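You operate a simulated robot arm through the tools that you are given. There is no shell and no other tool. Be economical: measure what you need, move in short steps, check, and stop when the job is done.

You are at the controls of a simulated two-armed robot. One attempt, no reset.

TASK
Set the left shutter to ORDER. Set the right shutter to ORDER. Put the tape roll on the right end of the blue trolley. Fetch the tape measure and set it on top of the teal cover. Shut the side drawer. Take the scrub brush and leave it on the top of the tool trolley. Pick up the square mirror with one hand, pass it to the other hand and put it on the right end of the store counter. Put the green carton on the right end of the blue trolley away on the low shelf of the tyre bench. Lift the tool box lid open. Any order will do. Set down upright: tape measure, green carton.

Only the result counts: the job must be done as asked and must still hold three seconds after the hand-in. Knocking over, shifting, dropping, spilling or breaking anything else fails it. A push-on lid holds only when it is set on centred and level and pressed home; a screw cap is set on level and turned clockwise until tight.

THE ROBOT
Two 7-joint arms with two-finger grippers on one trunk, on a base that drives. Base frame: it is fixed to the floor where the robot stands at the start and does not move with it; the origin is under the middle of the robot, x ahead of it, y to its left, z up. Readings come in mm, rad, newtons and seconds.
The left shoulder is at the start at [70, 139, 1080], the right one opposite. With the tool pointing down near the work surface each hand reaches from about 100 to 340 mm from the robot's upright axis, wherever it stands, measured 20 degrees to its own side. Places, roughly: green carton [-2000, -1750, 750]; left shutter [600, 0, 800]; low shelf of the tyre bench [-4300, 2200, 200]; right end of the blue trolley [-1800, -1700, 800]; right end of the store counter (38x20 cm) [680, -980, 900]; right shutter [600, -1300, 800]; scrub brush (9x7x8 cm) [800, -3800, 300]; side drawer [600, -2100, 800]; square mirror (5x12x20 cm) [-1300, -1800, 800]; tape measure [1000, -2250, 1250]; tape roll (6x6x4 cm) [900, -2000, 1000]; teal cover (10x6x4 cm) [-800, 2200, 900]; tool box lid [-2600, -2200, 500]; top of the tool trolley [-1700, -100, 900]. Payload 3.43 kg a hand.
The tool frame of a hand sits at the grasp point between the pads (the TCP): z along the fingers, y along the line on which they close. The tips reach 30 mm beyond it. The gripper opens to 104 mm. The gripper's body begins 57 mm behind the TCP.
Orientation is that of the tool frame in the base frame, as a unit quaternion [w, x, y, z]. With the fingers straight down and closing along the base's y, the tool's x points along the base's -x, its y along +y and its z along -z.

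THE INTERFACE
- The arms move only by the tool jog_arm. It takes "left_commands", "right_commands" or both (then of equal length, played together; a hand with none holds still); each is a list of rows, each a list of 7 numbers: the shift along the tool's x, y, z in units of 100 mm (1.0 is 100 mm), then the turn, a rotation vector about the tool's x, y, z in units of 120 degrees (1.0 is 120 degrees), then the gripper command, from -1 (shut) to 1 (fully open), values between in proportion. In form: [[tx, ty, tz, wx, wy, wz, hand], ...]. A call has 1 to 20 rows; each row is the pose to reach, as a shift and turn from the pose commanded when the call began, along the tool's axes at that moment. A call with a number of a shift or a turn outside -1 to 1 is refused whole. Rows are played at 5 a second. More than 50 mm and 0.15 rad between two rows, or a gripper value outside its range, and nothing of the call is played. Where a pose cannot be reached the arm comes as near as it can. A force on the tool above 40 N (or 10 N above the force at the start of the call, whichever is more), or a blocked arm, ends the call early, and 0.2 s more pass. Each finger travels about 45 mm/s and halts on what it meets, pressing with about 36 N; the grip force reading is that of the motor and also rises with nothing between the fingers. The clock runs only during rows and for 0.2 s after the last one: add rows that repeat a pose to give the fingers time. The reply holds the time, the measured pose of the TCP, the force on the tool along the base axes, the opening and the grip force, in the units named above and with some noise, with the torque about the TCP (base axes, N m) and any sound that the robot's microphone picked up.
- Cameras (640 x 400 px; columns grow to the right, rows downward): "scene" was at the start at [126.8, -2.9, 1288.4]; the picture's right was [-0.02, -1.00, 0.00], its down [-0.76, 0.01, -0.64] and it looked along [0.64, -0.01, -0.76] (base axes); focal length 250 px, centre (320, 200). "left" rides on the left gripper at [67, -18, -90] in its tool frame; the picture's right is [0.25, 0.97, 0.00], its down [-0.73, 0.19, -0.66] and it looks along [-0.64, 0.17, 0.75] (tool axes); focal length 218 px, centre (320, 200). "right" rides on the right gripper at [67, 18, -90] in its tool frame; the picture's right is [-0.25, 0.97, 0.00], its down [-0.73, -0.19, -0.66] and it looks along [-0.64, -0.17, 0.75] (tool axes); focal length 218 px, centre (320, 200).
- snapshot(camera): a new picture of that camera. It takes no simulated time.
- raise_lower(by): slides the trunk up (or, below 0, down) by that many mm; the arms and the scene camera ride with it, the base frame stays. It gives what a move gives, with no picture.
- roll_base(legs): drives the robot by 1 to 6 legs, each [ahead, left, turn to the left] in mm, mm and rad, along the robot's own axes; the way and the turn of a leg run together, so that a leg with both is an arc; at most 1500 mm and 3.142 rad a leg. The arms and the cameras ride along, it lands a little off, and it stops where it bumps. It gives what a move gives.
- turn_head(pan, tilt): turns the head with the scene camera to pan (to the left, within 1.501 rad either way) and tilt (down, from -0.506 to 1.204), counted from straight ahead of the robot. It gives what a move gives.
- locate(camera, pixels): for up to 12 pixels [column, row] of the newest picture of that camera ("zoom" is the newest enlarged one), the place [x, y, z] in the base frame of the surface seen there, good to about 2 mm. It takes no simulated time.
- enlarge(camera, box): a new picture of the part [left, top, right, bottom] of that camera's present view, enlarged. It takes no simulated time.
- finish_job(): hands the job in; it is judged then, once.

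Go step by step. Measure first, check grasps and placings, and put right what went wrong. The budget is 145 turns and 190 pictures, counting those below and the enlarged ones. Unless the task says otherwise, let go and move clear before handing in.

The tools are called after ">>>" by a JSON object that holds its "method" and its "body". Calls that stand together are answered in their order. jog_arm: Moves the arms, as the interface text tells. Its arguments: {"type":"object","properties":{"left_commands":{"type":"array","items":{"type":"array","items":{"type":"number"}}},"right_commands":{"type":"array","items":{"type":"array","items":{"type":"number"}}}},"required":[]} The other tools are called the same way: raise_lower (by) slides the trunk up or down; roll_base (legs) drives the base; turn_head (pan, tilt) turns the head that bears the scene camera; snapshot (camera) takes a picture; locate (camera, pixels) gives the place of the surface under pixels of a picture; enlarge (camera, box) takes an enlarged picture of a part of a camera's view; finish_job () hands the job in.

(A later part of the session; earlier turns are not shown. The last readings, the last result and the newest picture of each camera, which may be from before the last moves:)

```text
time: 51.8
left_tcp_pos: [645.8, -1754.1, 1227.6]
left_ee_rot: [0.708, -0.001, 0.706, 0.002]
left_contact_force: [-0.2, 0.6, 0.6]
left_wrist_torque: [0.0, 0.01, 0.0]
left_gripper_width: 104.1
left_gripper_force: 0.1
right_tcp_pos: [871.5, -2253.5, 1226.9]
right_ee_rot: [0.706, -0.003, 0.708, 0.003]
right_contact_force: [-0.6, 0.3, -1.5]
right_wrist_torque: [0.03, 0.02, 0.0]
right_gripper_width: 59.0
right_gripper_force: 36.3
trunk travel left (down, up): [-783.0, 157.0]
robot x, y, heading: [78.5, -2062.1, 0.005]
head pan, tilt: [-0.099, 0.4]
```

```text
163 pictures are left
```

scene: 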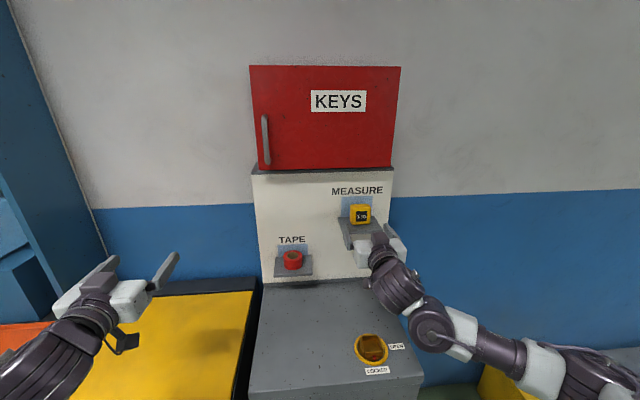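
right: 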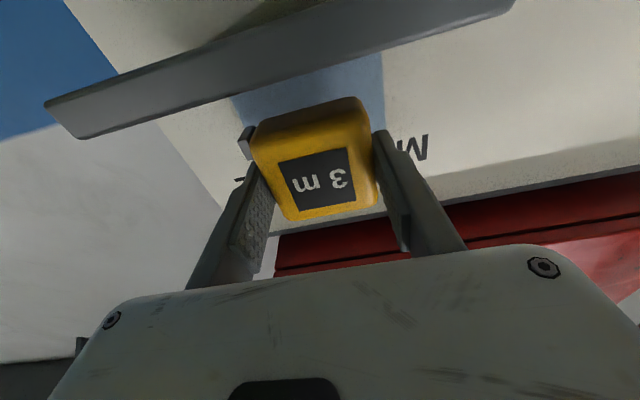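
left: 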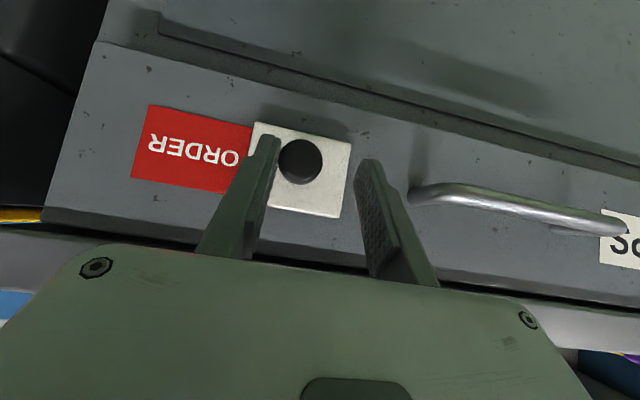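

The tape measure is gripped at 59 mm opening, lifted and level. Next I'll retract it, move right, and lower so the left hand faces the tape roll.

>>> {"method": "jog_arm", "body": {"right_commands": [[0, 0, -0.4, 0, 0, 0, -1], [0, 0, -0.8, 0, 0, 0, -1], [0, 0, -1, 0, 0, 0, -1]]}}

>>> {"method": "roll_base", "body": {"legs": [[-50, 0, 0], [0, -292, -0.006]]}}

>>> {"method": "raise_lower", "body": {"by": -178}}

>>> {"method": "snapshot", "body": {"camera": "left"}}

>>> {"method": "snapshot", "body": {"camera": "scene"}}

```text
time: 52.6
left_tcp_pos: [645.0, -1754.9, 1228.1]
left_ee_rot: [0.708, -0.001, 0.707, 0.002]
left_contact_force: [0.3, 0.2, -0.9]
left_wrist_torque: [0.02, -0.01, 0.01]
left_gripper_width: 103.8
left_gripper_force: 0.0
right_tcp_pos: [772.7, -2253.8, 1224.5]
right_ee_rot: [0.706, -0.002, 0.708, 0.003]
right_contact_force: [-0.5, -1.0, -1.8]
right_wrist_torque: [0.0, 0.03, 0.03]
right_gripper_width: 59.2
right_gripper_force: 36.1
trunk travel left (down, up): [-783.0, 157.0]
robot x, y, heading: [78.2, -2062.1, 0.005]
head pan, tilt: [-0.099, 0.4]
```

```text
time: 55.2
left_tcp_pos: [598.7, -2048.4, 1228.1]
left_ee_rot: [0.707, 0.0, 0.707, 0.0]
left_contact_force: [-0.2, 0.2, -0.1]
left_wrist_torque: [0.06, 0.03, 0.02]
left_gripper_width: 104.1
left_gripper_force: 0.1
right_tcp_pos: [722.8, -2547.8, 1225.3]
right_ee_rot: [0.706, 0.0, 0.708, 0.0]
right_contact_force: [0.4, 0.2, -1.1]
right_wrist_torque: [0.01, 0.03, -0.04]
right_gripper_width: 59.0
right_gripper_force: 35.8
trunk travel left (down, up): [-783.0, 157.0]
robot x, y, heading: [30.0, -2349.1, -0.001]
head pan, tilt: [-0.099, 0.4]
```

```text
time: 57.1
left_tcp_pos: [598.1, -2048.7, 1049.0]
left_ee_rot: [0.708, 0.002, 0.706, -0.001]
left_contact_force: [0.2, 1.1, -1.2]
left_wrist_torque: [0.0, 0.01, 0.0]
left_gripper_width: 104.1
left_gripper_force: 0.0
right_tcp_pos: [720.9, -2550.2, 1046.8]
right_ee_rot: [0.706, 0.002, 0.708, -0.001]
right_contact_force: [-0.1, 0.6, -1.7]
right_wrist_torque: [-0.03, 0.05, -0.03]
right_gripper_width: 59.1
right_gripper_force: 36.6
trunk travel left (down, up): [-605.0, 335.0]
robot x, y, heading: [30.9, -2352.0, -0.004]
head pan, tilt: [-0.099, 0.4]
```

```text
162 pictures are left
```

left: 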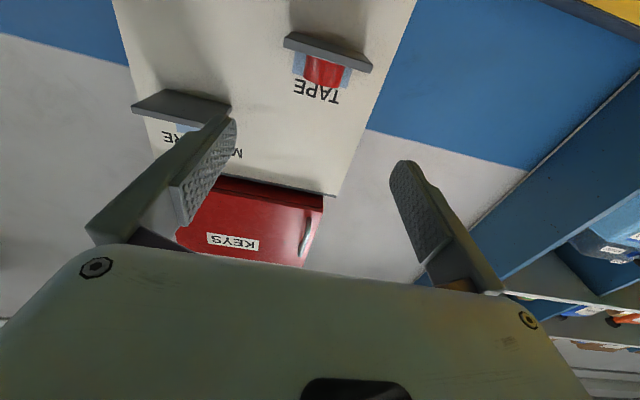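

```text
161 pictures are left
```

scene: 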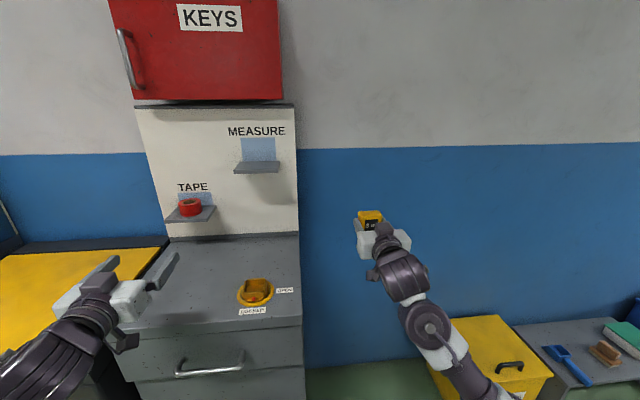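

The tape roll at (324,72) in the left view is aligned. I'll pull the right hand back 100 mm to stay clear of the wall, then drive forward 185 mm.

>>> {"method": "jog_arm", "body": {"right_commands": [[0, 0, -0.4, 0, 0, 0, -1], [0, 0, -0.8, 0, 0, 0, -1], [0, 0, -1, 0, 0, 0, -1]]}}

>>> {"method": "roll_base", "body": {"legs": [[185, 0, 0.003]]}}

>>> {"method": "snapshot", "body": {"camera": "left"}}

```text
time: 57.9
left_tcp_pos: [597.4, -2048.9, 1051.2]
left_ee_rot: [0.708, 0.002, 0.706, -0.001]
left_contact_force: [0.1, -0.1, -0.5]
left_wrist_torque: [-0.03, 0.0, 0.01]
left_gripper_width: 104.0
left_gripper_force: 0.1
right_tcp_pos: [619.4, -2549.2, 1046.7]
right_ee_rot: [0.707, 0.001, 0.707, -0.001]
right_contact_force: [0.5, 0.4, -1.4]
right_wrist_torque: [-0.01, 0.08, -0.03]
right_gripper_width: 59.2
right_gripper_force: 36.3
trunk travel left (down, up): [-605.0, 335.0]
robot x, y, heading: [28.3, -2352.1, -0.0]
head pan, tilt: [-0.099, 0.4]
```

```text
time: 59.5
left_tcp_pos: [782.3, -2047.3, 1050.8]
left_ee_rot: [0.707, 0.0, 0.707, 0.001]
left_contact_force: [0.2, 1.1, -0.4]
left_wrist_torque: [0.0, -0.02, 0.03]
left_gripper_width: 104.4
left_gripper_force: 0.0
right_tcp_pos: [805.1, -2547.6, 1046.6]
right_ee_rot: [0.706, 0.0, 0.709, 0.002]
right_contact_force: [0.7, -0.3, -0.2]
right_wrist_torque: [0.03, 0.04, 0.03]
right_gripper_width: 59.1
right_gripper_force: 35.7
trunk travel left (down, up): [-605.0, 335.0]
robot x, y, heading: [216.5, -2348.3, -0.007]
head pan, tilt: [-0.099, 0.4]
```

```text
160 pictures are left
```

left: 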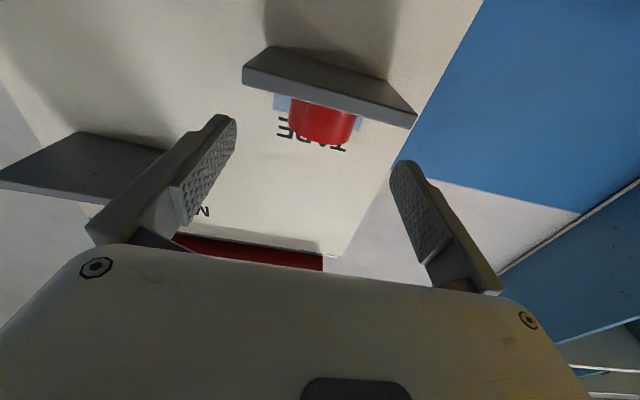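

Aligned. I'll go in 98 mm, close on the roll, lift 20 mm and retract.

>>> {"method": "jog_arm", "body": {"left_commands": [[0, 0, 0.35, 0, 0, 0, 1], [0, 0, 0.7, 0, 0, 0, 1], [0, 0, 0.98, 0, 0, 0, 1], [0, 0, 0.98, 0, 0, 0, 0], [0, 0, 0.98, 0, 0, 0, -1], [0, 0, 0.98, 0, 0, 0, -1], [0, 0, 0.98, 0, 0, 0, -1], [0, 0, 0.98, 0, 0, 0, -1], [-0.1, 0, 0.98, 0, 0, 0, -1], [-0.2, 0, 0.98, 0, 0, 0, -1]]}}

>>> {"method": "snapshot", "body": {"camera": "left"}}

```text
time: 61.7
left_tcp_pos: [878.6, -2047.6, 1071.2]
left_ee_rot: [0.707, 0.001, 0.707, -0.001]
left_contact_force: [-1.0, 0.5, -1.5]
left_wrist_torque: [0.01, 0.01, -0.01]
left_gripper_width: 58.0
left_gripper_force: 36.1
right_tcp_pos: [805.2, -2547.2, 1046.1]
right_ee_rot: [0.706, 0.0, 0.708, 0.001]
right_contact_force: [0.5, -1.4, -1.5]
right_wrist_torque: [0.02, -0.01, -0.02]
right_gripper_width: 59.2
right_gripper_force: 35.9
trunk travel left (down, up): [-605.0, 335.0]
robot x, y, heading: [215.0, -2349.2, -0.002]
head pan, tilt: [-0.099, 0.4]
```

```text
159 pictures are left
```

left: 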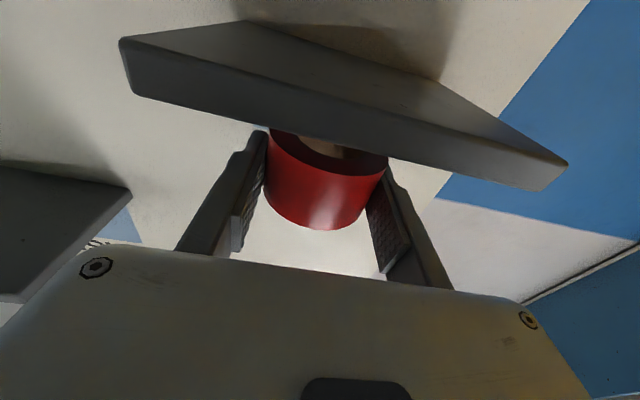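

The roll is held at 58 mm opening. I'll retract, back off into open floor, turn left 90° and look toward the trolleys.

>>> {"method": "jog_arm", "body": {"left_commands": [[0, 0, -0.4, 0, 0, 0, -1], [0, 0, -0.8, 0, 0, 0, -1], [0, 0, -1, 0, 0, 0, -1]]}}

>>> {"method": "roll_base", "body": {"legs": [[-430, 0, 0], [0, 200, 0], [0, 0, 1.57]]}}

>>> {"method": "turn_head", "body": {"pan": 1.3, "tilt": 0.4}}

>>> {"method": "snapshot", "body": {"camera": "scene"}}

```text
time: 62.5
left_tcp_pos: [778.8, -2048.0, 1068.9]
left_ee_rot: [0.707, 0.0, 0.707, 0.001]
left_contact_force: [-0.6, -0.5, -0.8]
left_wrist_torque: [-0.02, 0.05, 0.0]
left_gripper_width: 58.2
left_gripper_force: 36.1
right_tcp_pos: [804.1, -2547.3, 1047.9]
right_ee_rot: [0.706, -0.001, 0.708, 0.001]
right_contact_force: [0.9, -0.9, -1.0]
right_wrist_torque: [0.0, 0.03, -0.03]
right_gripper_width: 59.0
right_gripper_force: 35.9
trunk travel left (down, up): [-605.0, 335.0]
robot x, y, heading: [211.9, -2350.8, 0.001]
head pan, tilt: [-0.099, 0.4]
```

```text
time: 70.1
left_tcp_pos: [-516.7, -1587.1, 1068.8]
left_ee_rot: [0.5, -0.499, 0.5, 0.501]
left_contact_force: [0.8, -0.8, -0.2]
left_wrist_torque: [-0.04, -0.02, -0.04]
left_gripper_width: 58.5
left_gripper_force: 35.6
right_tcp_pos: [-16.8, -1560.3, 1045.7]
right_ee_rot: [-0.498, 0.501, -0.5, -0.5]
right_contact_force: [0.3, -0.4, -0.9]
right_wrist_torque: [-0.02, 0.0, 0.01]
right_gripper_width: 59.4
right_gripper_force: 35.9
trunk travel left (down, up): [-605.0, 335.0]
robot x, y, heading: [-217.3, -2155.5, 1.569]
head pan, tilt: [-0.099, 0.4]
```

```text
time: 71.6
left_tcp_pos: [-517.2, -1586.4, 1068.3]
left_ee_rot: [0.499, -0.501, 0.499, 0.501]
left_contact_force: [0.9, -0.6, -1.3]
left_wrist_torque: [0.02, 0.01, -0.01]
left_gripper_width: 58.3
left_gripper_force: 36.3
right_tcp_pos: [-17.2, -1559.4, 1046.9]
right_ee_rot: [-0.497, 0.502, -0.5, -0.501]
right_contact_force: [0.7, 0.5, -1.0]
right_wrist_torque: [0.01, -0.01, -0.03]
right_gripper_width: 59.2
right_gripper_force: 36.6
trunk travel left (down, up): [-605.0, 335.0]
robot x, y, heading: [-212.3, -2151.2, 1.57]
head pan, tilt: [1.3, 0.4]
```

```text
158 pictures are left
```

scene: 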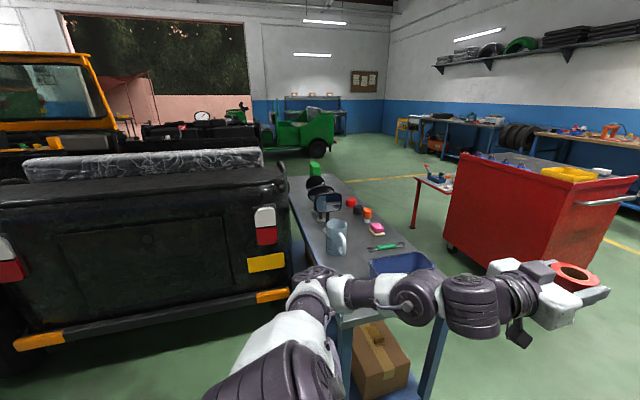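

The blue trolley is the long bench running from (385,300) to (320,175), with the green carton at (315,170) and the mirror at (327,205). The red tool trolley is at (540,210). I'll measure these.

>>> {"method": "locate", "body": {"camera": "scene", "pixels": [[315, 168], [315, 180], [327, 205], [335, 240], [350, 203], [367, 213], [340, 300], [300, 250], [430, 270], [295, 185], [345, 178], [385, 247]]}}

>>> {"method": "enlarge", "body": {"camera": "scene", "box": [270, 140, 450, 260]}}

>>> {"method": "locate", "body": {"camera": "scene", "pixels": [[570, 172], [480, 160], [610, 180], [500, 250], [635, 190], [270, 230], [285, 290], [400, 390], [440, 300], [375, 345], [330, 140], [440, 185]]}}

```text
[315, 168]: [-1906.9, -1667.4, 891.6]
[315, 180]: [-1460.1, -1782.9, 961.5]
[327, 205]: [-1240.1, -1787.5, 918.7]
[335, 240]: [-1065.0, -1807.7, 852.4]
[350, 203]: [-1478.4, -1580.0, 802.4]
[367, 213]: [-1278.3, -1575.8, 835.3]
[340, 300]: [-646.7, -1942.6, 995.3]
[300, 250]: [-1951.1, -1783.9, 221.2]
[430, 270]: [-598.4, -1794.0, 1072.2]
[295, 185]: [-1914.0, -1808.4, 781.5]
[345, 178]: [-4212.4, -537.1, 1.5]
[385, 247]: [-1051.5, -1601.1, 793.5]
```

```text
3.33 times, centred on (360, 200) of scene
```

zoom: 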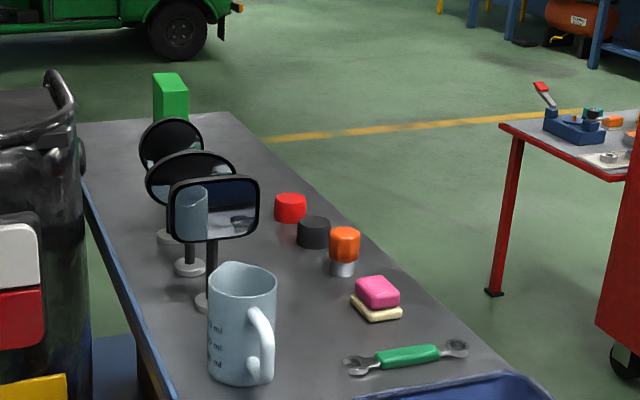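

```text
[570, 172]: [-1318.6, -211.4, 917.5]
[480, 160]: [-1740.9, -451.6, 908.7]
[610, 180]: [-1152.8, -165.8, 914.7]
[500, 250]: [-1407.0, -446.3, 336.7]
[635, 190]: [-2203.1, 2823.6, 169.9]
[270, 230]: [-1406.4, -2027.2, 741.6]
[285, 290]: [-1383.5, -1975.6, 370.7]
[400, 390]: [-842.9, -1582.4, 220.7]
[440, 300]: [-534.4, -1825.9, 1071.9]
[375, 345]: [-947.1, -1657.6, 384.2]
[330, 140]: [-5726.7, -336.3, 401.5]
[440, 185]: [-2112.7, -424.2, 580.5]
```

The bench top is at z≈793 and spans y≈-1540 to -1830, so it's reached from the aisle at y≈-900. The right end, where the carton is, is near x≈-1900. I'll drive up the aisle and turn to face -y.

>>> {"method": "roll_base", "body": {"legs": [[0, -120, 0], [1250, 0, 0], [0, 140, 0], [0, 0, 3.14]]}}

>>> {"method": "turn_head", "body": {"pan": -0.7, "tilt": 0.5}}

>>> {"method": "snapshot", "body": {"camera": "scene"}}

```text
time: 86.9
left_tcp_pos: [58.3, -1486.5, 1068.7]
left_ee_rot: [-0.498, -0.502, -0.497, 0.502]
left_contact_force: [-0.7, -0.6, -1.1]
left_wrist_torque: [-0.02, -0.03, 0.05]
left_gripper_width: 57.9
left_gripper_force: 36.1
right_tcp_pos: [-441.5, -1507.5, 1045.8]
right_ee_rot: [0.497, 0.503, 0.498, -0.501]
right_contact_force: [-0.2, 0.1, -1.4]
right_wrist_torque: [0.02, 0.03, 0.01]
right_gripper_width: 59.4
right_gripper_force: 36.0
trunk travel left (down, up): [-605.0, 335.0]
robot x, y, heading: [-234.1, -917.5, -1.584]
head pan, tilt: [1.3, 0.4]
```

```text
time: 88.9
left_tcp_pos: [57.9, -1487.9, 1069.5]
left_ee_rot: [0.498, 0.503, 0.496, -0.503]
left_contact_force: [-0.2, -0.3, -0.3]
left_wrist_torque: [0.02, 0.0, 0.0]
left_gripper_width: 57.9
left_gripper_force: 35.3
right_tcp_pos: [-441.9, -1506.5, 1047.5]
right_ee_rot: [0.498, 0.503, 0.498, -0.501]
right_contact_force: [-0.3, 0.0, -2.6]
right_wrist_torque: [0.01, 0.02, 0.0]
right_gripper_width: 58.9
right_gripper_force: 35.6
trunk travel left (down, up): [-605.0, 335.0]
robot x, y, heading: [-234.8, -917.5, -1.584]
head pan, tilt: [-0.7, 0.499]
```

```text
156 pictures are left
```

scene: 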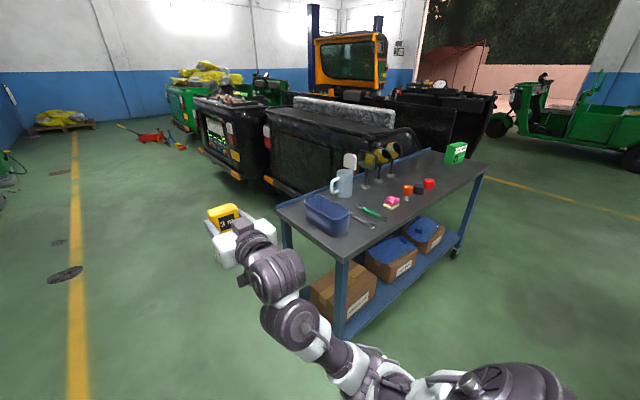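

The aisle is clear. I'll sidestep along the bench until the left hand faces its right end, then look.

>>> {"method": "roll_base", "body": {"legs": [[0, 0, 0.014], [0, -1500, 0], [0, -320, 0]]}}

>>> {"method": "turn_head", "body": {"pan": 0.1, "tilt": 0.6}}

>>> {"method": "snapshot", "body": {"camera": "scene"}}

```text
time: 98.3
left_tcp_pos: [-1729.9, -1489.4, 1070.7]
left_ee_rot: [0.504, 0.497, 0.503, -0.496]
left_contact_force: [-0.5, 0.2, -0.1]
left_wrist_torque: [-0.02, 0.02, 0.01]
left_gripper_width: 58.2
left_gripper_force: 36.0
right_tcp_pos: [-2229.2, -1522.5, 1046.8]
right_ee_rot: [0.503, 0.498, 0.504, -0.495]
right_contact_force: [0.3, 0.0, -1.6]
right_wrist_torque: [0.04, 0.02, -0.02]
right_gripper_width: 59.2
right_gripper_force: 36.1
trunk travel left (down, up): [-605.0, 335.0]
robot x, y, heading: [-2039.0, -929.1, -1.555]
head pan, tilt: [-0.7, 0.499]
```

```text
time: 99.4
left_tcp_pos: [-1730.9, -1489.7, 1069.3]
left_ee_rot: [0.504, 0.497, 0.503, -0.497]
left_contact_force: [-0.2, -0.2, 0.2]
left_wrist_torque: [-0.02, 0.04, -0.01]
left_gripper_width: 58.6
left_gripper_force: 36.3
right_tcp_pos: [-2227.8, -1521.8, 1045.5]
right_ee_rot: [0.504, 0.497, 0.505, -0.494]
right_contact_force: [0.2, -0.6, -1.5]
right_wrist_torque: [0.04, -0.05, 0.02]
right_gripper_width: 59.2
right_gripper_force: 35.8
trunk travel left (down, up): [-605.0, 335.0]
robot x, y, heading: [-2039.1, -930.1, -1.555]
head pan, tilt: [0.099, 0.6]
```

```text
155 pictures are left
```

scene: 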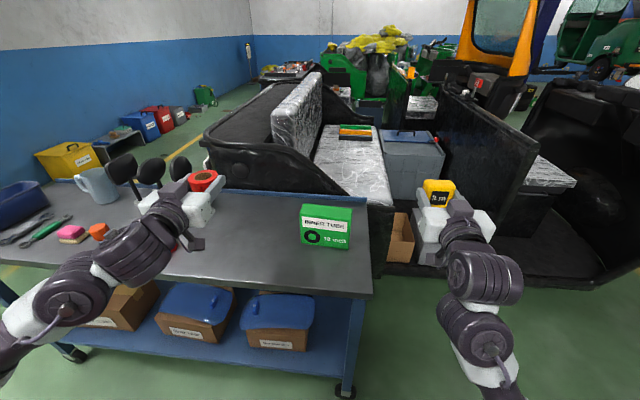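

The green carton is at (326,225), and a grey box with a blue lid, which should be the tool box, is in the vehicle at (412,155). I'll measure the bench end, the carton and the tool box.

>>> {"method": "locate", "body": {"camera": "scene", "pixels": [[302, 245], [347, 250], [303, 225], [325, 207], [350, 212], [260, 270], [270, 240], [370, 290], [366, 205], [230, 280], [412, 135], [405, 165]]}}

>>> {"method": "enlarge", "body": {"camera": "scene", "box": [270, 100, 460, 230]}}

>>> {"method": "enlarge", "body": {"camera": "scene", "box": [60, 130, 380, 310]}}

```text
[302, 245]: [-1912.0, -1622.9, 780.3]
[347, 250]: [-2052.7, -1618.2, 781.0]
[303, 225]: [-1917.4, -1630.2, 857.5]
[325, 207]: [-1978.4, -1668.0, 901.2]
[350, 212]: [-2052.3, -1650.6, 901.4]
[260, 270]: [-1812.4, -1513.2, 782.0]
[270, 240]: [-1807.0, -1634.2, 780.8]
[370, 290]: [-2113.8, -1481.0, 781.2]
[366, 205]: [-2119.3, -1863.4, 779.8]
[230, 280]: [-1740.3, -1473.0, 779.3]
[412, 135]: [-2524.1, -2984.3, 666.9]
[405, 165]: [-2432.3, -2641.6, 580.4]
```

```text
3.08 times, centred on (365, 165) of scene
```

zoom: 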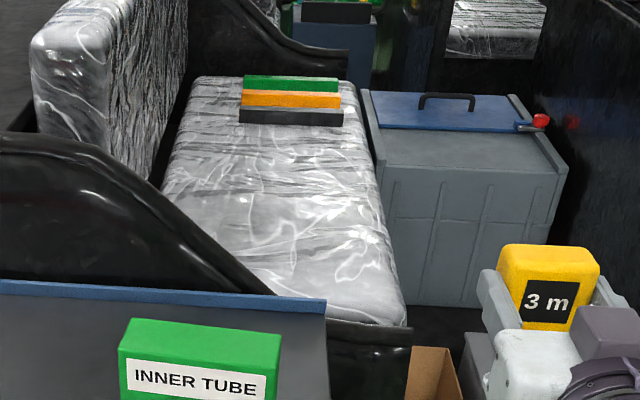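

```text
2.00 times, centred on (220, 220) of scene
```

zoom: 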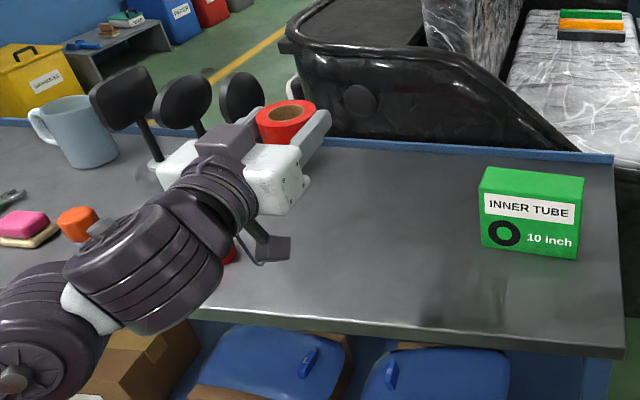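

The bench top is at z≈780 with its front edge near y≈-1450, and the carton spans x -1912 to -2053. I'll set the roll down near (-1830,-1600) with the hand pitched 35°, so the camera under the gripper clears the top. First I'll check the vehicle's extent near the right hand.

>>> {"method": "locate", "body": {"camera": "scene", "pixels": [[395, 225], [385, 265], [415, 270], [450, 285], [500, 288], [560, 280], [620, 260], [540, 150], [590, 110], [400, 240]]}}

>>> {"method": "roll_base", "body": {"legs": [[60, -97, -0.015]]}}

```text
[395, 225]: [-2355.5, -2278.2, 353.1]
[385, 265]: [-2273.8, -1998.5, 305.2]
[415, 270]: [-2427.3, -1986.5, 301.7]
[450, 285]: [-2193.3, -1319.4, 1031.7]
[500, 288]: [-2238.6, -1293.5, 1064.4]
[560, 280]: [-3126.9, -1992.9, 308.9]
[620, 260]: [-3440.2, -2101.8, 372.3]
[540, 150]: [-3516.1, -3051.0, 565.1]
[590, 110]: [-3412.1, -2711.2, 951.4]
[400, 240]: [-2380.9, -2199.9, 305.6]
```

```text
time: 100.6
left_tcp_pos: [-1834.9, -1555.1, 1069.2]
left_ee_rot: [0.499, 0.501, 0.499, -0.501]
left_contact_force: [-0.5, 0.2, -0.8]
left_wrist_torque: [-0.01, 0.0, 0.01]
left_gripper_width: 58.3
left_gripper_force: 36.1
right_tcp_pos: [-2333.4, -1579.7, 1046.8]
right_ee_rot: [0.499, 0.502, 0.5, -0.499]
right_contact_force: [-0.2, 0.3, -2.1]
right_wrist_torque: [0.02, 0.04, 0.02]
right_gripper_width: 59.3
right_gripper_force: 35.7
trunk travel left (down, up): [-605.0, 335.0]
robot x, y, heading: [-2135.5, -991.7, -1.578]
head pan, tilt: [0.099, 0.6]
```

The vehicle starts at y≈-1985, so it's safe to lower. I'll drop the trunk 150 mm, then pitch the left hand down 35° and approach the bench top.

>>> {"method": "raise_lower", "body": {"by": -150}}

>>> {"method": "jog_arm", "body": {"left_commands": [[0, 0, 0.1, 0, 0.058, 0, -1], [0.1, 0, 0.2, 0, 0.117, 0, -1], [0.3, 0, 0.3, 0, 0.175, 0, -1], [0.5, 0, 0.35, 0, 0.233, 0, -1], [0.69, 0, 0.35, 0, 0.292, 0, -1], [0.69, 0, 0.35, 0, 0.292, 0, -1]]}}

>>> {"method": "snapshot", "body": {"camera": "left"}}

>>> {"method": "snapshot", "body": {"camera": "scene"}}

```text
time: 102.4
left_tcp_pos: [-1835.0, -1555.6, 918.6]
left_ee_rot: [0.5, 0.501, 0.499, -0.501]
left_contact_force: [-0.5, 0.3, -0.6]
left_wrist_torque: [0.01, 0.0, 0.0]
left_gripper_width: 58.2
left_gripper_force: 35.8
right_tcp_pos: [-2333.8, -1579.0, 895.8]
right_ee_rot: [0.499, 0.502, 0.5, -0.499]
right_contact_force: [0.0, -0.5, -1.4]
right_wrist_torque: [0.05, 0.03, 0.0]
right_gripper_width: 59.2
right_gripper_force: 35.5
trunk travel left (down, up): [-455.0, 485.0]
robot x, y, heading: [-2135.9, -989.0, -1.576]
head pan, tilt: [0.099, 0.6]
```

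```text
time: 103.8
left_tcp_pos: [-1834.9, -1590.9, 849.8]
left_ee_rot: [0.325, 0.629, 0.626, -0.326]
left_contact_force: [-0.6, 0.5, -0.1]
left_wrist_torque: [0.05, -0.03, 0.0]
left_gripper_width: 58.0
left_gripper_force: 36.1
right_tcp_pos: [-2332.6, -1579.7, 897.0]
right_ee_rot: [0.499, 0.501, 0.501, -0.499]
right_contact_force: [-0.4, -0.7, -1.8]
right_wrist_torque: [0.0, 0.03, -0.02]
right_gripper_width: 59.2
right_gripper_force: 36.1
trunk travel left (down, up): [-455.0, 485.0]
robot x, y, heading: [-2131.6, -988.5, -1.573]
head pan, tilt: [0.099, 0.6]
```

```text
152 pictures are left
```

left: 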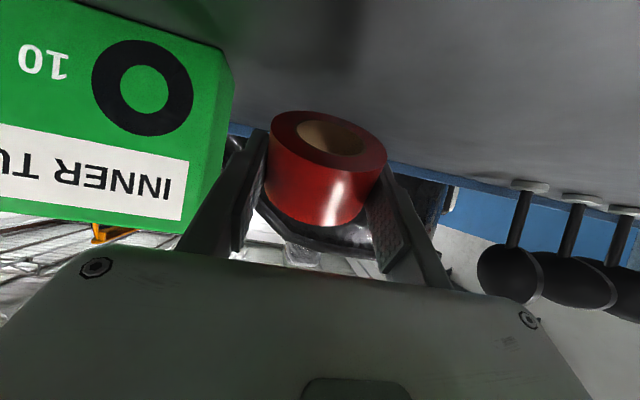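

```text
151 pictures are left
```

scene: 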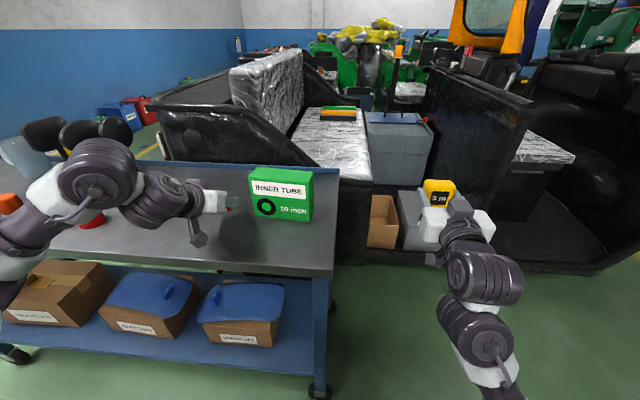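

The roll hangs clear of the carton. I'll lower it about 32 mm slowly until the front rim touches.

>>> {"method": "jog_arm", "body": {"left_commands": [[0.1, 0, 0.07, 0, 0, 0, -1], [0.18, 0, 0.126, 0, 0, 0, -1], [0.23, 0, 0.16, 0, 0, 0, -1], [0.25, 0, 0.175, 0, 0, 0, -1]]}}

>>> {"method": "snapshot", "body": {"camera": "left"}}

```text
time: 104.8
left_tcp_pos: [-1834.6, -1590.3, 822.1]
left_ee_rot: [0.328, 0.627, 0.625, -0.329]
left_contact_force: [2.0, 0.6, 12.0]
left_wrist_torque: [-0.32, -0.13, 0.04]
left_gripper_width: 58.4
left_gripper_force: 36.3
right_tcp_pos: [-2333.7, -1576.9, 897.7]
right_ee_rot: [0.501, 0.5, 0.5, -0.499]
right_contact_force: [0.0, 1.0, -0.9]
right_wrist_torque: [0.04, -0.02, 0.0]
right_gripper_width: 59.1
right_gripper_force: 36.2
trunk travel left (down, up): [-455.0, 485.0]
robot x, y, heading: [-2133.4, -987.2, -1.575]
head pan, tilt: [0.099, 0.6]
```

```text
150 pictures are left
```

left: 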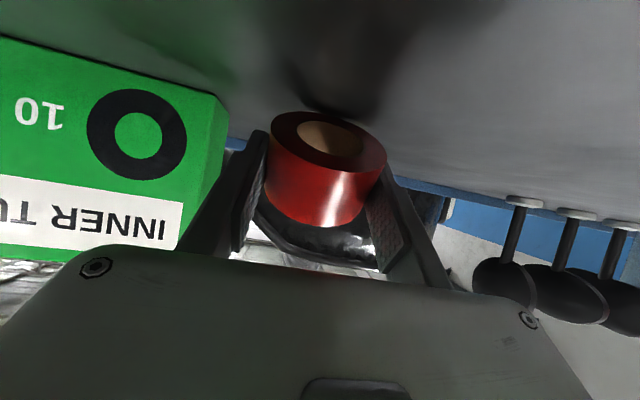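

Contact at 12 N, so the rim is on the bench. I'll release gently, wait, and back out along the fingers.

>>> {"method": "jog_arm", "body": {"left_commands": [[0, 0, 0, 0, 0, 0, 0.3], [0, 0, 0, 0, 0, 0, 0.5], [0, 0, 0, 0, 0, 0, 0.5], [0, 0, 0, 0, 0, 0, 0.5], [0, 0, -0.3, 0, 0, 0, 0.5], [0, 0, -0.7, 0, 0, 0, 0.5], [0, 0, -1, 0, 0, 0, 0.5]]}}

>>> {"method": "snapshot", "body": {"camera": "left"}}

>>> {"method": "snapshot", "body": {"camera": "scene"}}

```text
time: 106.4
left_tcp_pos: [-1833.8, -1508.1, 876.8]
left_ee_rot: [0.327, 0.627, 0.627, -0.326]
left_contact_force: [-0.2, -0.4, -0.1]
left_wrist_torque: [0.0, 0.0, 0.0]
left_gripper_width: 77.9
left_gripper_force: 0.1
right_tcp_pos: [-2333.9, -1578.8, 896.8]
right_ee_rot: [0.5, 0.5, 0.5, -0.499]
right_contact_force: [0.1, -0.2, -0.9]
right_wrist_torque: [0.03, 0.02, 0.01]
right_gripper_width: 59.3
right_gripper_force: 35.8
trunk travel left (down, up): [-455.0, 485.0]
robot x, y, heading: [-2133.8, -989.4, -1.578]
head pan, tilt: [0.099, 0.6]
```

```text
149 pictures are left
```

left: 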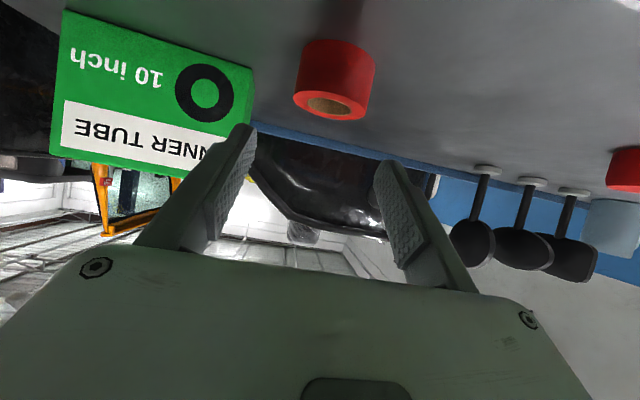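

```text
148 pictures are left
```

scene: 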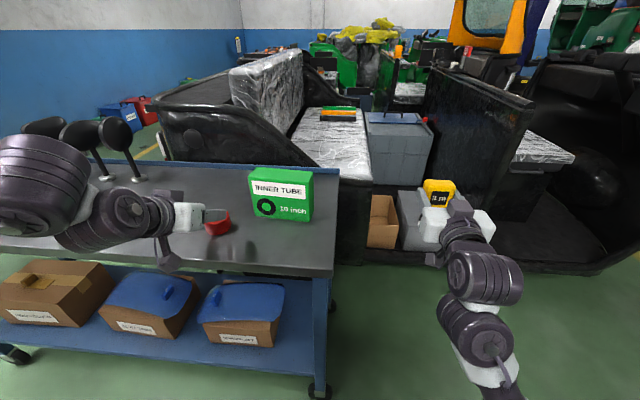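

The roll now stands on the bench at (335,80) in the left view. I'll check its position and that it's flat, and get the carton edges.

>>> {"method": "locate", "body": {"camera": "left", "pixels": [[335, 70], [310, 100], [365, 105], [330, 95], [330, 118], [338, 35], [250, 90], [165, 70], [240, 65]]}}

>>> {"method": "enlarge", "body": {"camera": "scene", "box": [170, 150, 350, 270]}}

```text
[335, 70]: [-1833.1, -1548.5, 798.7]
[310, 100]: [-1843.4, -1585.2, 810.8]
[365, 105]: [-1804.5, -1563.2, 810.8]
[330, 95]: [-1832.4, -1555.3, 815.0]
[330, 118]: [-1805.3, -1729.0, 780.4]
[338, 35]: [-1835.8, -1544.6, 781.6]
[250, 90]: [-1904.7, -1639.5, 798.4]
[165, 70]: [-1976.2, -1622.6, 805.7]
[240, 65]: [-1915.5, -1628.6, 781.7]
```

```text
3.33 times, centred on (260, 210) of scene
```

zoom: 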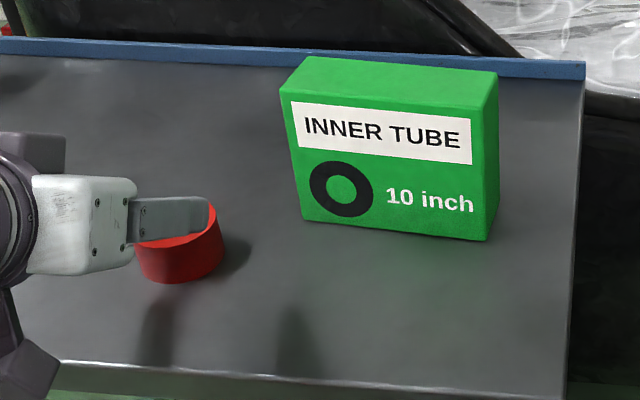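

The roll sits flat at about (-1833,-1577). Next is the carton, which I'll grip at its left end across the 45 mm thickness with the hand pointing -x and down, so it can later slide into a low shelf. I'll raise, turn right and reposition.

>>> {"method": "raise_lower", "body": {"by": 100}}

>>> {"method": "roll_base", "body": {"legs": [[0, 0, -0.625], [-184, 423, 0]]}}

>>> {"method": "jog_arm", "body": {"left_commands": [[0, 0, 0, 0.053, 0, 0.037, 0.5], [0, 0, 0, 0.105, 0, 0.074, 1], [0, 0, 0, 0.158, 0, 0.11, 1], [0, 0, 0, 0.21, 0, 0.147, 1], [0, 0, 0, 0.263, 0, 0.184, 1], [0, 0, 0, 0.315, 0, 0.221, 1], [0, 0, 0, 0.368, 0, 0.258, 1], [0, 0, 0, 0.368, 0, 0.258, 1]]}}

>>> {"method": "snapshot", "body": {"camera": "scene"}}

>>> {"method": "snapshot", "body": {"camera": "left"}}

```text
time: 107.7
left_tcp_pos: [-1833.4, -1508.5, 977.3]
left_ee_rot: [0.326, 0.628, 0.627, -0.327]
left_contact_force: [0.1, -1.0, 0.4]
left_wrist_torque: [-0.02, -0.03, 0.02]
left_gripper_width: 78.1
left_gripper_force: 0.0
right_tcp_pos: [-2333.2, -1579.8, 996.6]
right_ee_rot: [0.5, 0.501, 0.501, -0.498]
right_contact_force: [0.2, 0.9, -1.0]
right_wrist_torque: [0.02, 0.0, 0.01]
right_gripper_width: 59.2
right_gripper_force: 36.0
trunk travel left (down, up): [-555.0, 385.0]
robot x, y, heading: [-2135.0, -989.6, -1.575]
head pan, tilt: [0.099, 0.6]
```

```text
time: 112.2
left_tcp_pos: [-1752.5, -1690.6, 977.9]
left_ee_rot: [0.207, 0.793, 0.399, -0.412]
left_contact_force: [0.9, -0.7, 0.1]
left_wrist_torque: [0.01, 0.01, -0.02]
left_gripper_width: 77.9
left_gripper_force: 0.0
right_tcp_pos: [-2196.2, -1448.7, 996.4]
right_ee_rot: [0.318, 0.632, 0.319, -0.63]
right_contact_force: [0.8, -0.9, -1.4]
right_wrist_torque: [0.01, 0.02, -0.04]
right_gripper_width: 59.2
right_gripper_force: 36.3
trunk travel left (down, up): [-555.0, 385.0]
robot x, y, heading: [-1687.6, -1095.5, -2.211]
head pan, tilt: [0.099, 0.6]
```

```text
time: 114.0
left_tcp_pos: [-1753.3, -1690.0, 977.4]
left_ee_rot: [-0.001, 0.887, -0.005, -0.462]
left_contact_force: [-0.5, 0.1, 0.1]
left_wrist_torque: [0.0, -0.01, -0.01]
left_gripper_width: 104.1
left_gripper_force: 0.1
right_tcp_pos: [-2196.1, -1448.9, 995.4]
right_ee_rot: [0.318, 0.632, 0.318, -0.631]
right_contact_force: [0.9, 0.0, -1.0]
right_wrist_torque: [0.0, -0.04, 0.0]
right_gripper_width: 58.9
right_gripper_force: 35.4
trunk travel left (down, up): [-555.0, 385.0]
robot x, y, heading: [-1682.7, -1098.4, -2.215]
head pan, tilt: [0.099, 0.6]
```

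```text
146 pictures are left
```

scene: 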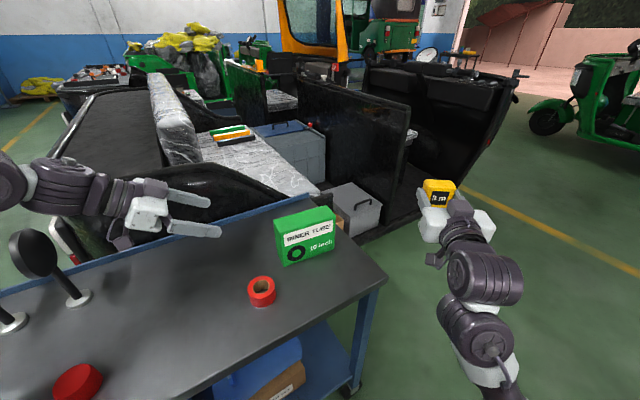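

```text
145 pictures are left
```

left: 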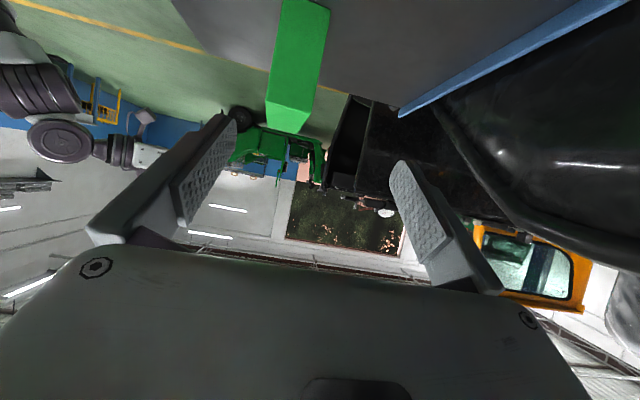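

The left hand now points along -x with the carton ahead, at (298,60) in the left view. The small grey box with a handle at (352,205) in the scene matches the tool box coordinates better. I'll measure both.

>>> {"method": "locate", "body": {"camera": "left", "pixels": [[272, 95], [308, 98], [275, 112], [303, 112], [282, 30], [322, 30], [290, 100]]}}

>>> {"method": "enlarge", "body": {"camera": "scene", "box": [250, 90, 450, 260]}}

>>> {"method": "locate", "body": {"camera": "scene", "pixels": [[332, 198], [350, 190], [378, 203], [360, 212], [357, 203], [352, 228], [373, 222], [276, 220], [334, 212], [285, 212], [330, 207], [286, 262]]}}

```text
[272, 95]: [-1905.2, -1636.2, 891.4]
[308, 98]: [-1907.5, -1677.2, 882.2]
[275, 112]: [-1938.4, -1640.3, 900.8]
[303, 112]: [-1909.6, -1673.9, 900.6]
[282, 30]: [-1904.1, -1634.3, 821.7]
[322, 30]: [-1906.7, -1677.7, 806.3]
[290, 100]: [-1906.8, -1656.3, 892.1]
```

```text
2.35 times, centred on (350, 175) of scene
```

zoom: 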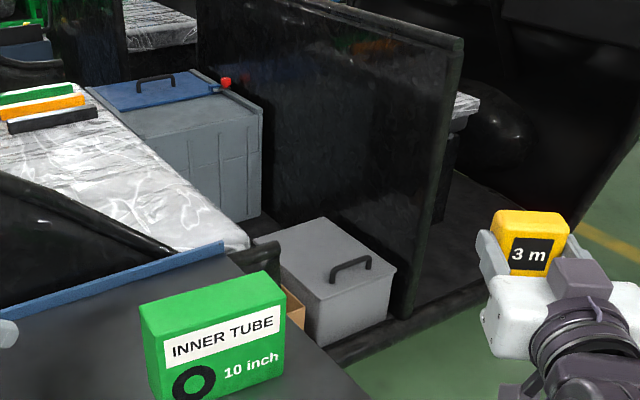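

```text
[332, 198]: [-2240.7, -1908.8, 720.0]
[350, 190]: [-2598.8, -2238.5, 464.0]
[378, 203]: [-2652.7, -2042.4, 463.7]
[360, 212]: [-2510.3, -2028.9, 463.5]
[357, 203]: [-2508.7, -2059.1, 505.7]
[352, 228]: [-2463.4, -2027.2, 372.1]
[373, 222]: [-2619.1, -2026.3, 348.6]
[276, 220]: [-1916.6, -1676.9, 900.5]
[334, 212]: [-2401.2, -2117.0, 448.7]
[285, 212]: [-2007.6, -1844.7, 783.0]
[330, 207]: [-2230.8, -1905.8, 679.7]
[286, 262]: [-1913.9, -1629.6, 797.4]
```

The carton's left end is at x≈-1906, y -1634 to -1678, and it's yawed about 5°. The tool box is confirmed at z≈464 with its handle at (-2509,-2059,506). I'll align the hand's pitch and yaw and approach.

>>> {"method": "jog_arm", "body": {"left_commands": [[-0.1, -0.15, 0.3, 0.012, 0.028, 0.009, 1], [-0.2, -0.31, 0.6, 0.025, 0.056, 0.017, 1], [-0.25, -0.31, 0.9, 0.037, 0.083, 0.026, 1], [-0.25, -0.31, 1.0, 0.037, 0.083, 0.026, 1], [-0.25, -0.31, 1.0, 0.037, 0.083, 0.026, 1]]}}

>>> {"method": "snapshot", "body": {"camera": "left"}}

```text
time: 115.2
left_tcp_pos: [-1847.8, -1660.7, 941.3]
left_ee_rot: [-0.023, 0.923, -0.046, -0.382]
left_contact_force: [-0.6, -0.1, -0.3]
left_wrist_torque: [-0.01, -0.01, -0.02]
left_gripper_width: 103.9
left_gripper_force: 0.0
right_tcp_pos: [-2197.2, -1449.8, 996.8]
right_ee_rot: [0.318, 0.633, 0.318, -0.63]
right_contact_force: [0.4, 0.1, -1.6]
right_wrist_torque: [-0.01, -0.05, 0.0]
right_gripper_width: 59.2
right_gripper_force: 35.8
trunk travel left (down, up): [-555.0, 385.0]
robot x, y, heading: [-1683.9, -1093.7, -2.209]
head pan, tilt: [0.099, 0.6]
```

```text
143 pictures are left
```

left: 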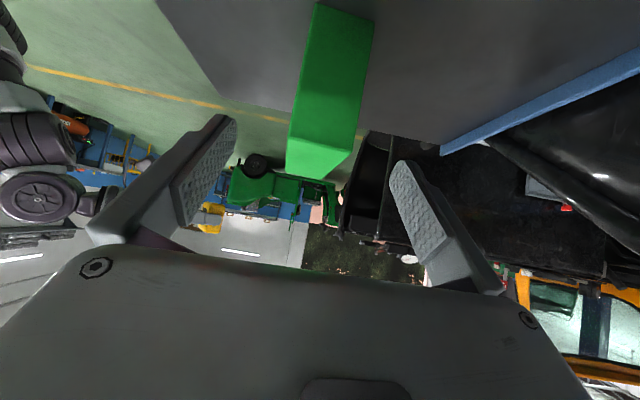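

The carton end is centred between the fingers. I'll advance 100 mm along them, then check.

>>> {"method": "jog_arm", "body": {"left_commands": [[0, 0, 0.35, 0, 0, 0, 1], [0, 0, 0.7, 0, 0, 0, 1], [0, 0, 1.0, 0, 0, 0, 1]]}}

>>> {"method": "jog_arm", "body": {"left_commands": [[0, 0, 0.12, 0, 0, 0, 1], [0, 0, 0.12, 0, 0, 0, 0], [0, 0, 0.12, 0, 0, 0, -1], [0, 0, 0.12, 0, 0, 0, -1], [0, 0, 0.12, 0, 0, 0, -1], [0, 0, 0.12, 0, 0, 0, -1], [0, 0, 0.12, 0, 0, 0, -1]]}}

>>> {"method": "snapshot", "body": {"camera": "left"}}

>>> {"method": "enlarge", "body": {"camera": "scene", "box": [180, 150, 400, 310]}}

```text
time: 116.0
left_tcp_pos: [-1920.1, -1651.4, 867.8]
left_ee_rot: [-0.023, 0.923, -0.047, -0.381]
left_contact_force: [-0.5, -0.2, -0.4]
left_wrist_torque: [0.01, 0.01, 0.03]
left_gripper_width: 104.0
left_gripper_force: 0.1
right_tcp_pos: [-2197.8, -1450.1, 995.9]
right_ee_rot: [0.318, 0.633, 0.318, -0.63]
right_contact_force: [0.0, 0.8, -1.4]
right_wrist_torque: [0.03, -0.04, -0.01]
right_gripper_width: 59.2
right_gripper_force: 36.5
trunk travel left (down, up): [-555.0, 385.0]
robot x, y, heading: [-1686.9, -1092.9, -2.214]
head pan, tilt: [0.099, 0.6]
```

```text
time: 117.6
left_tcp_pos: [-1926.2, -1649.5, 860.5]
left_ee_rot: [-0.023, 0.923, -0.047, -0.381]
left_contact_force: [-0.6, -0.8, 0.2]
left_wrist_torque: [-0.07, 0.09, 0.02]
left_gripper_width: 54.4
left_gripper_force: 35.9
right_tcp_pos: [-2198.2, -1448.6, 996.0]
right_ee_rot: [0.318, 0.633, 0.319, -0.63]
right_contact_force: [0.0, 0.2, -2.3]
right_wrist_torque: [0.05, 0.0, -0.01]
right_gripper_width: 59.2
right_gripper_force: 35.8
trunk travel left (down, up): [-555.0, 385.0]
robot x, y, heading: [-1687.3, -1090.8, -2.213]
head pan, tilt: [0.099, 0.6]
```

```text
142 pictures are left
```

left: 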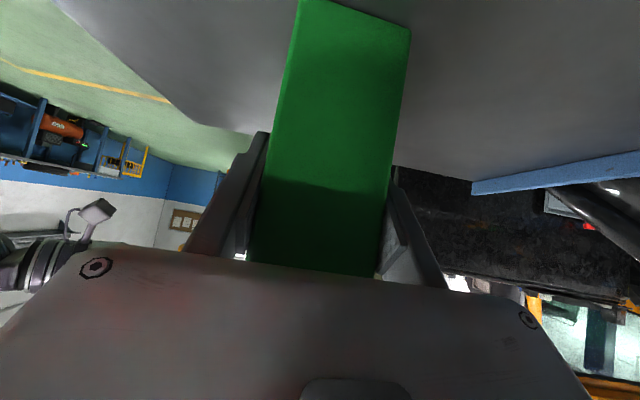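

```text
2.50 times, centred on (290, 230) of scene
```

zoom: 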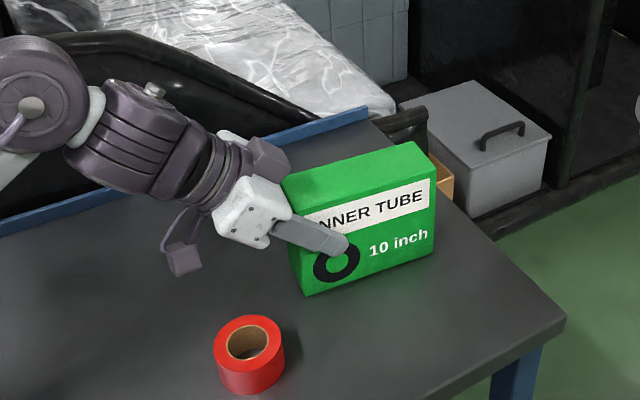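

The carton is gripped at 54 mm opening, with its bottom 80 mm below the TCP. I'll lift straight up with the trunk and check for slip.

>>> {"method": "raise_lower", "body": {"by": 150}}

>>> {"method": "snapshot", "body": {"camera": "scene"}}

```text
time: 119.3
left_tcp_pos: [-1926.9, -1650.6, 1010.0]
left_ee_rot: [-0.024, 0.923, -0.047, -0.382]
left_contact_force: [0.0, 0.5, -3.9]
left_wrist_torque: [0.01, -0.22, 0.0]
left_gripper_width: 54.7
left_gripper_force: 36.1
right_tcp_pos: [-2197.0, -1450.4, 1146.9]
right_ee_rot: [0.318, 0.633, 0.318, -0.631]
right_contact_force: [-0.1, 0.1, -1.7]
right_wrist_torque: [0.03, -0.01, -0.03]
right_gripper_width: 59.1
right_gripper_force: 35.7
trunk travel left (down, up): [-705.0, 235.0]
robot x, y, heading: [-1682.8, -1096.0, -2.209]
head pan, tilt: [0.099, 0.6]
```

```text
140 pictures are left
```

scene: 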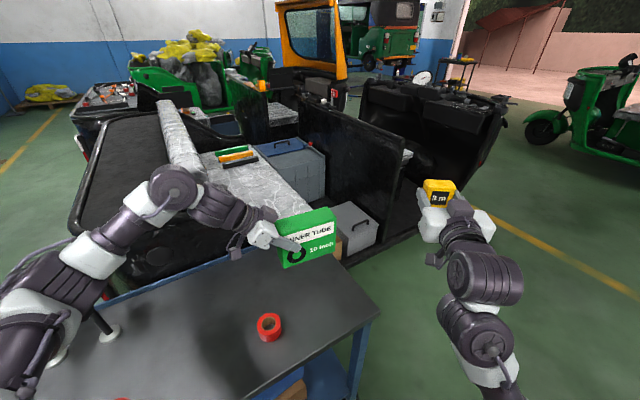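

The carton is lifted level with no slip. I'll back off straight away from the bench, move along the aisle to open floor, turn to face +y and look.

>>> {"method": "roll_base", "body": {"legs": [[-162, -118, 0], [530, -728, 0], [0, 0, -2.5]]}}

>>> {"method": "turn_head", "body": {"pan": -0.5, "tilt": 0.4}}

>>> {"method": "snapshot", "body": {"camera": "scene"}}

>>> {"method": "turn_head", "body": {"pan": 0.6, "tilt": 0.4}}

>>> {"method": "snapshot", "body": {"camera": "scene"}}

```text
time: 131.4
left_tcp_pos: [-2693.1, -280.5, 1010.4]
left_ee_rot: [0.374, -0.216, 0.898, 0.087]
left_contact_force: [0.8, 0.3, -4.2]
left_wrist_torque: [-0.1, 0.19, 0.0]
left_gripper_width: 54.9
left_gripper_force: 36.3
right_tcp_pos: [-2357.7, -302.3, 1147.0]
right_ee_rot: [0.515, -0.484, 0.517, 0.483]
right_contact_force: [0.3, 0.9, -1.3]
right_wrist_torque: [-0.01, 0.0, 0.0]
right_gripper_width: 59.3
right_gripper_force: 36.0
trunk travel left (down, up): [-705.0, 235.0]
robot x, y, heading: [-2592.4, -882.2, 1.509]
head pan, tilt: [0.099, 0.6]
```

```text
time: 132.4
left_tcp_pos: [-2693.4, -281.5, 1009.3]
left_ee_rot: [0.373, -0.216, 0.898, 0.085]
left_contact_force: [-0.3, -0.5, -2.8]
left_wrist_torque: [-0.1, 0.22, 0.01]
left_gripper_width: 54.4
left_gripper_force: 36.3
right_tcp_pos: [-2358.2, -302.6, 1146.4]
right_ee_rot: [0.514, -0.485, 0.517, 0.484]
right_contact_force: [0.1, 1.4, -0.7]
right_wrist_torque: [-0.03, -0.01, 0.02]
right_gripper_width: 59.1
right_gripper_force: 36.0
trunk travel left (down, up): [-705.0, 235.0]
robot x, y, heading: [-2593.7, -880.9, 1.501]
head pan, tilt: [-0.499, 0.4]
```

```text
139 pictures are left
```

scene: 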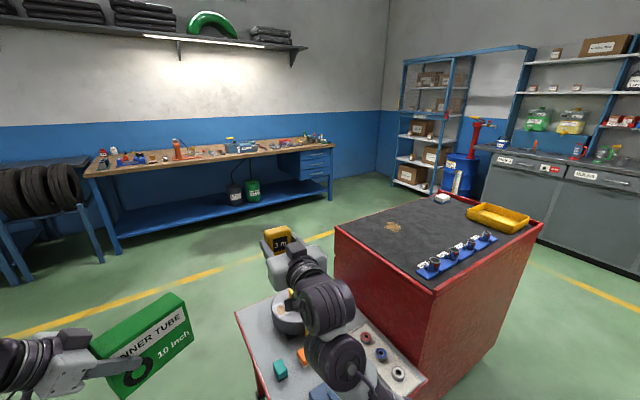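

```text
time: 133.7
left_tcp_pos: [-2692.7, -282.3, 1010.4]
left_ee_rot: [0.374, -0.216, 0.898, 0.085]
left_contact_force: [0.9, -0.5, -4.2]
left_wrist_torque: [-0.12, 0.23, -0.04]
left_gripper_width: 54.7
left_gripper_force: 36.6
right_tcp_pos: [-2358.5, -302.4, 1147.0]
right_ee_rot: [0.515, -0.484, 0.516, 0.483]
right_contact_force: [-0.7, -0.7, -1.8]
right_wrist_torque: [-0.02, -0.01, 0.03]
right_gripper_width: 59.4
right_gripper_force: 35.9
trunk travel left (down, up): [-705.0, 235.0]
robot x, y, heading: [-2594.2, -884.1, 1.501]
head pan, tilt: [0.6, 0.4]
```

```text
138 pictures are left
```

scene: 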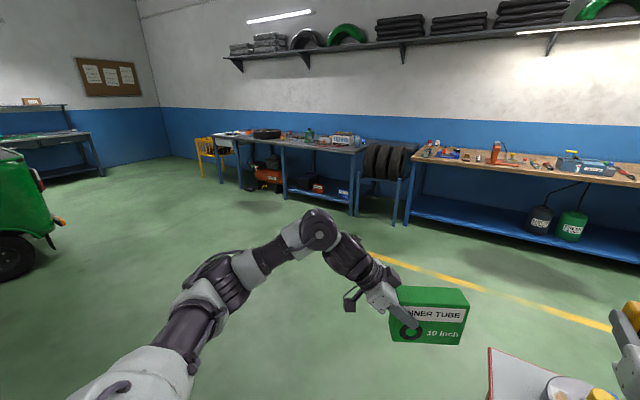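

The right view shows the long wooden bench, where the teal cover should be. The left view shows the tyre bench at (330,165) with a low shelf at (320,185). I'll zoom in and measure.

>>> {"method": "locate", "body": {"camera": "scene", "pixels": [[270, 140], [345, 150], [355, 210], [285, 185], [320, 195], [340, 190], [385, 185], [262, 175], [400, 220], [530, 170], [300, 188], [350, 170]]}}

>>> {"method": "enlarge", "body": {"camera": "scene", "box": [190, 110, 420, 240]}}

>>> {"method": "enlarge", "body": {"camera": "scene", "box": [400, 130, 640, 260]}}

```text
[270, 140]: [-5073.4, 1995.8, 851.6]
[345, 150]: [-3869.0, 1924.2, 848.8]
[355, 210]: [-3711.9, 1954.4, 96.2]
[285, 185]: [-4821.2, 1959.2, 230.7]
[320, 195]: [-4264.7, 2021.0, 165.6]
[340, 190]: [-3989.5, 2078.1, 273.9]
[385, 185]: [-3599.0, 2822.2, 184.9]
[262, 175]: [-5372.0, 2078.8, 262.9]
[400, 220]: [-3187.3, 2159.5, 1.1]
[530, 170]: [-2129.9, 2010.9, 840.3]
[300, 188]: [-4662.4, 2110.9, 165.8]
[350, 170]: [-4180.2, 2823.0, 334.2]
```

```text
2.78 times, centred on (305, 175) of scene
```

zoom: 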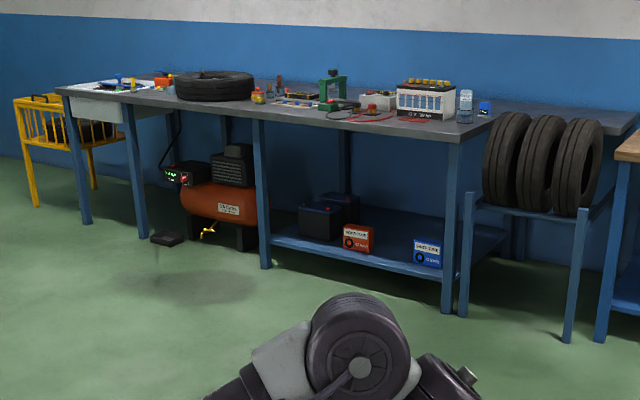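

```text
2.67 times, centred on (520, 195) of scene
```

zoom: 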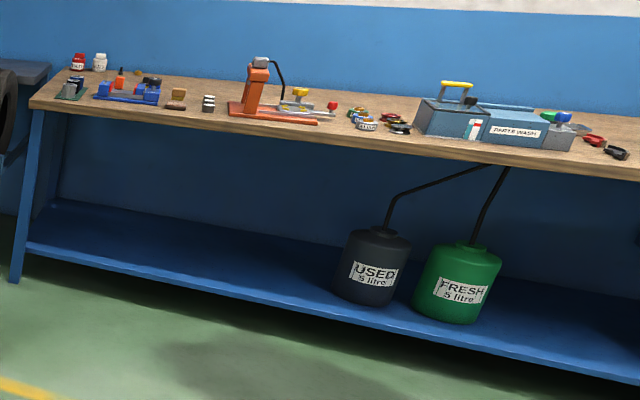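

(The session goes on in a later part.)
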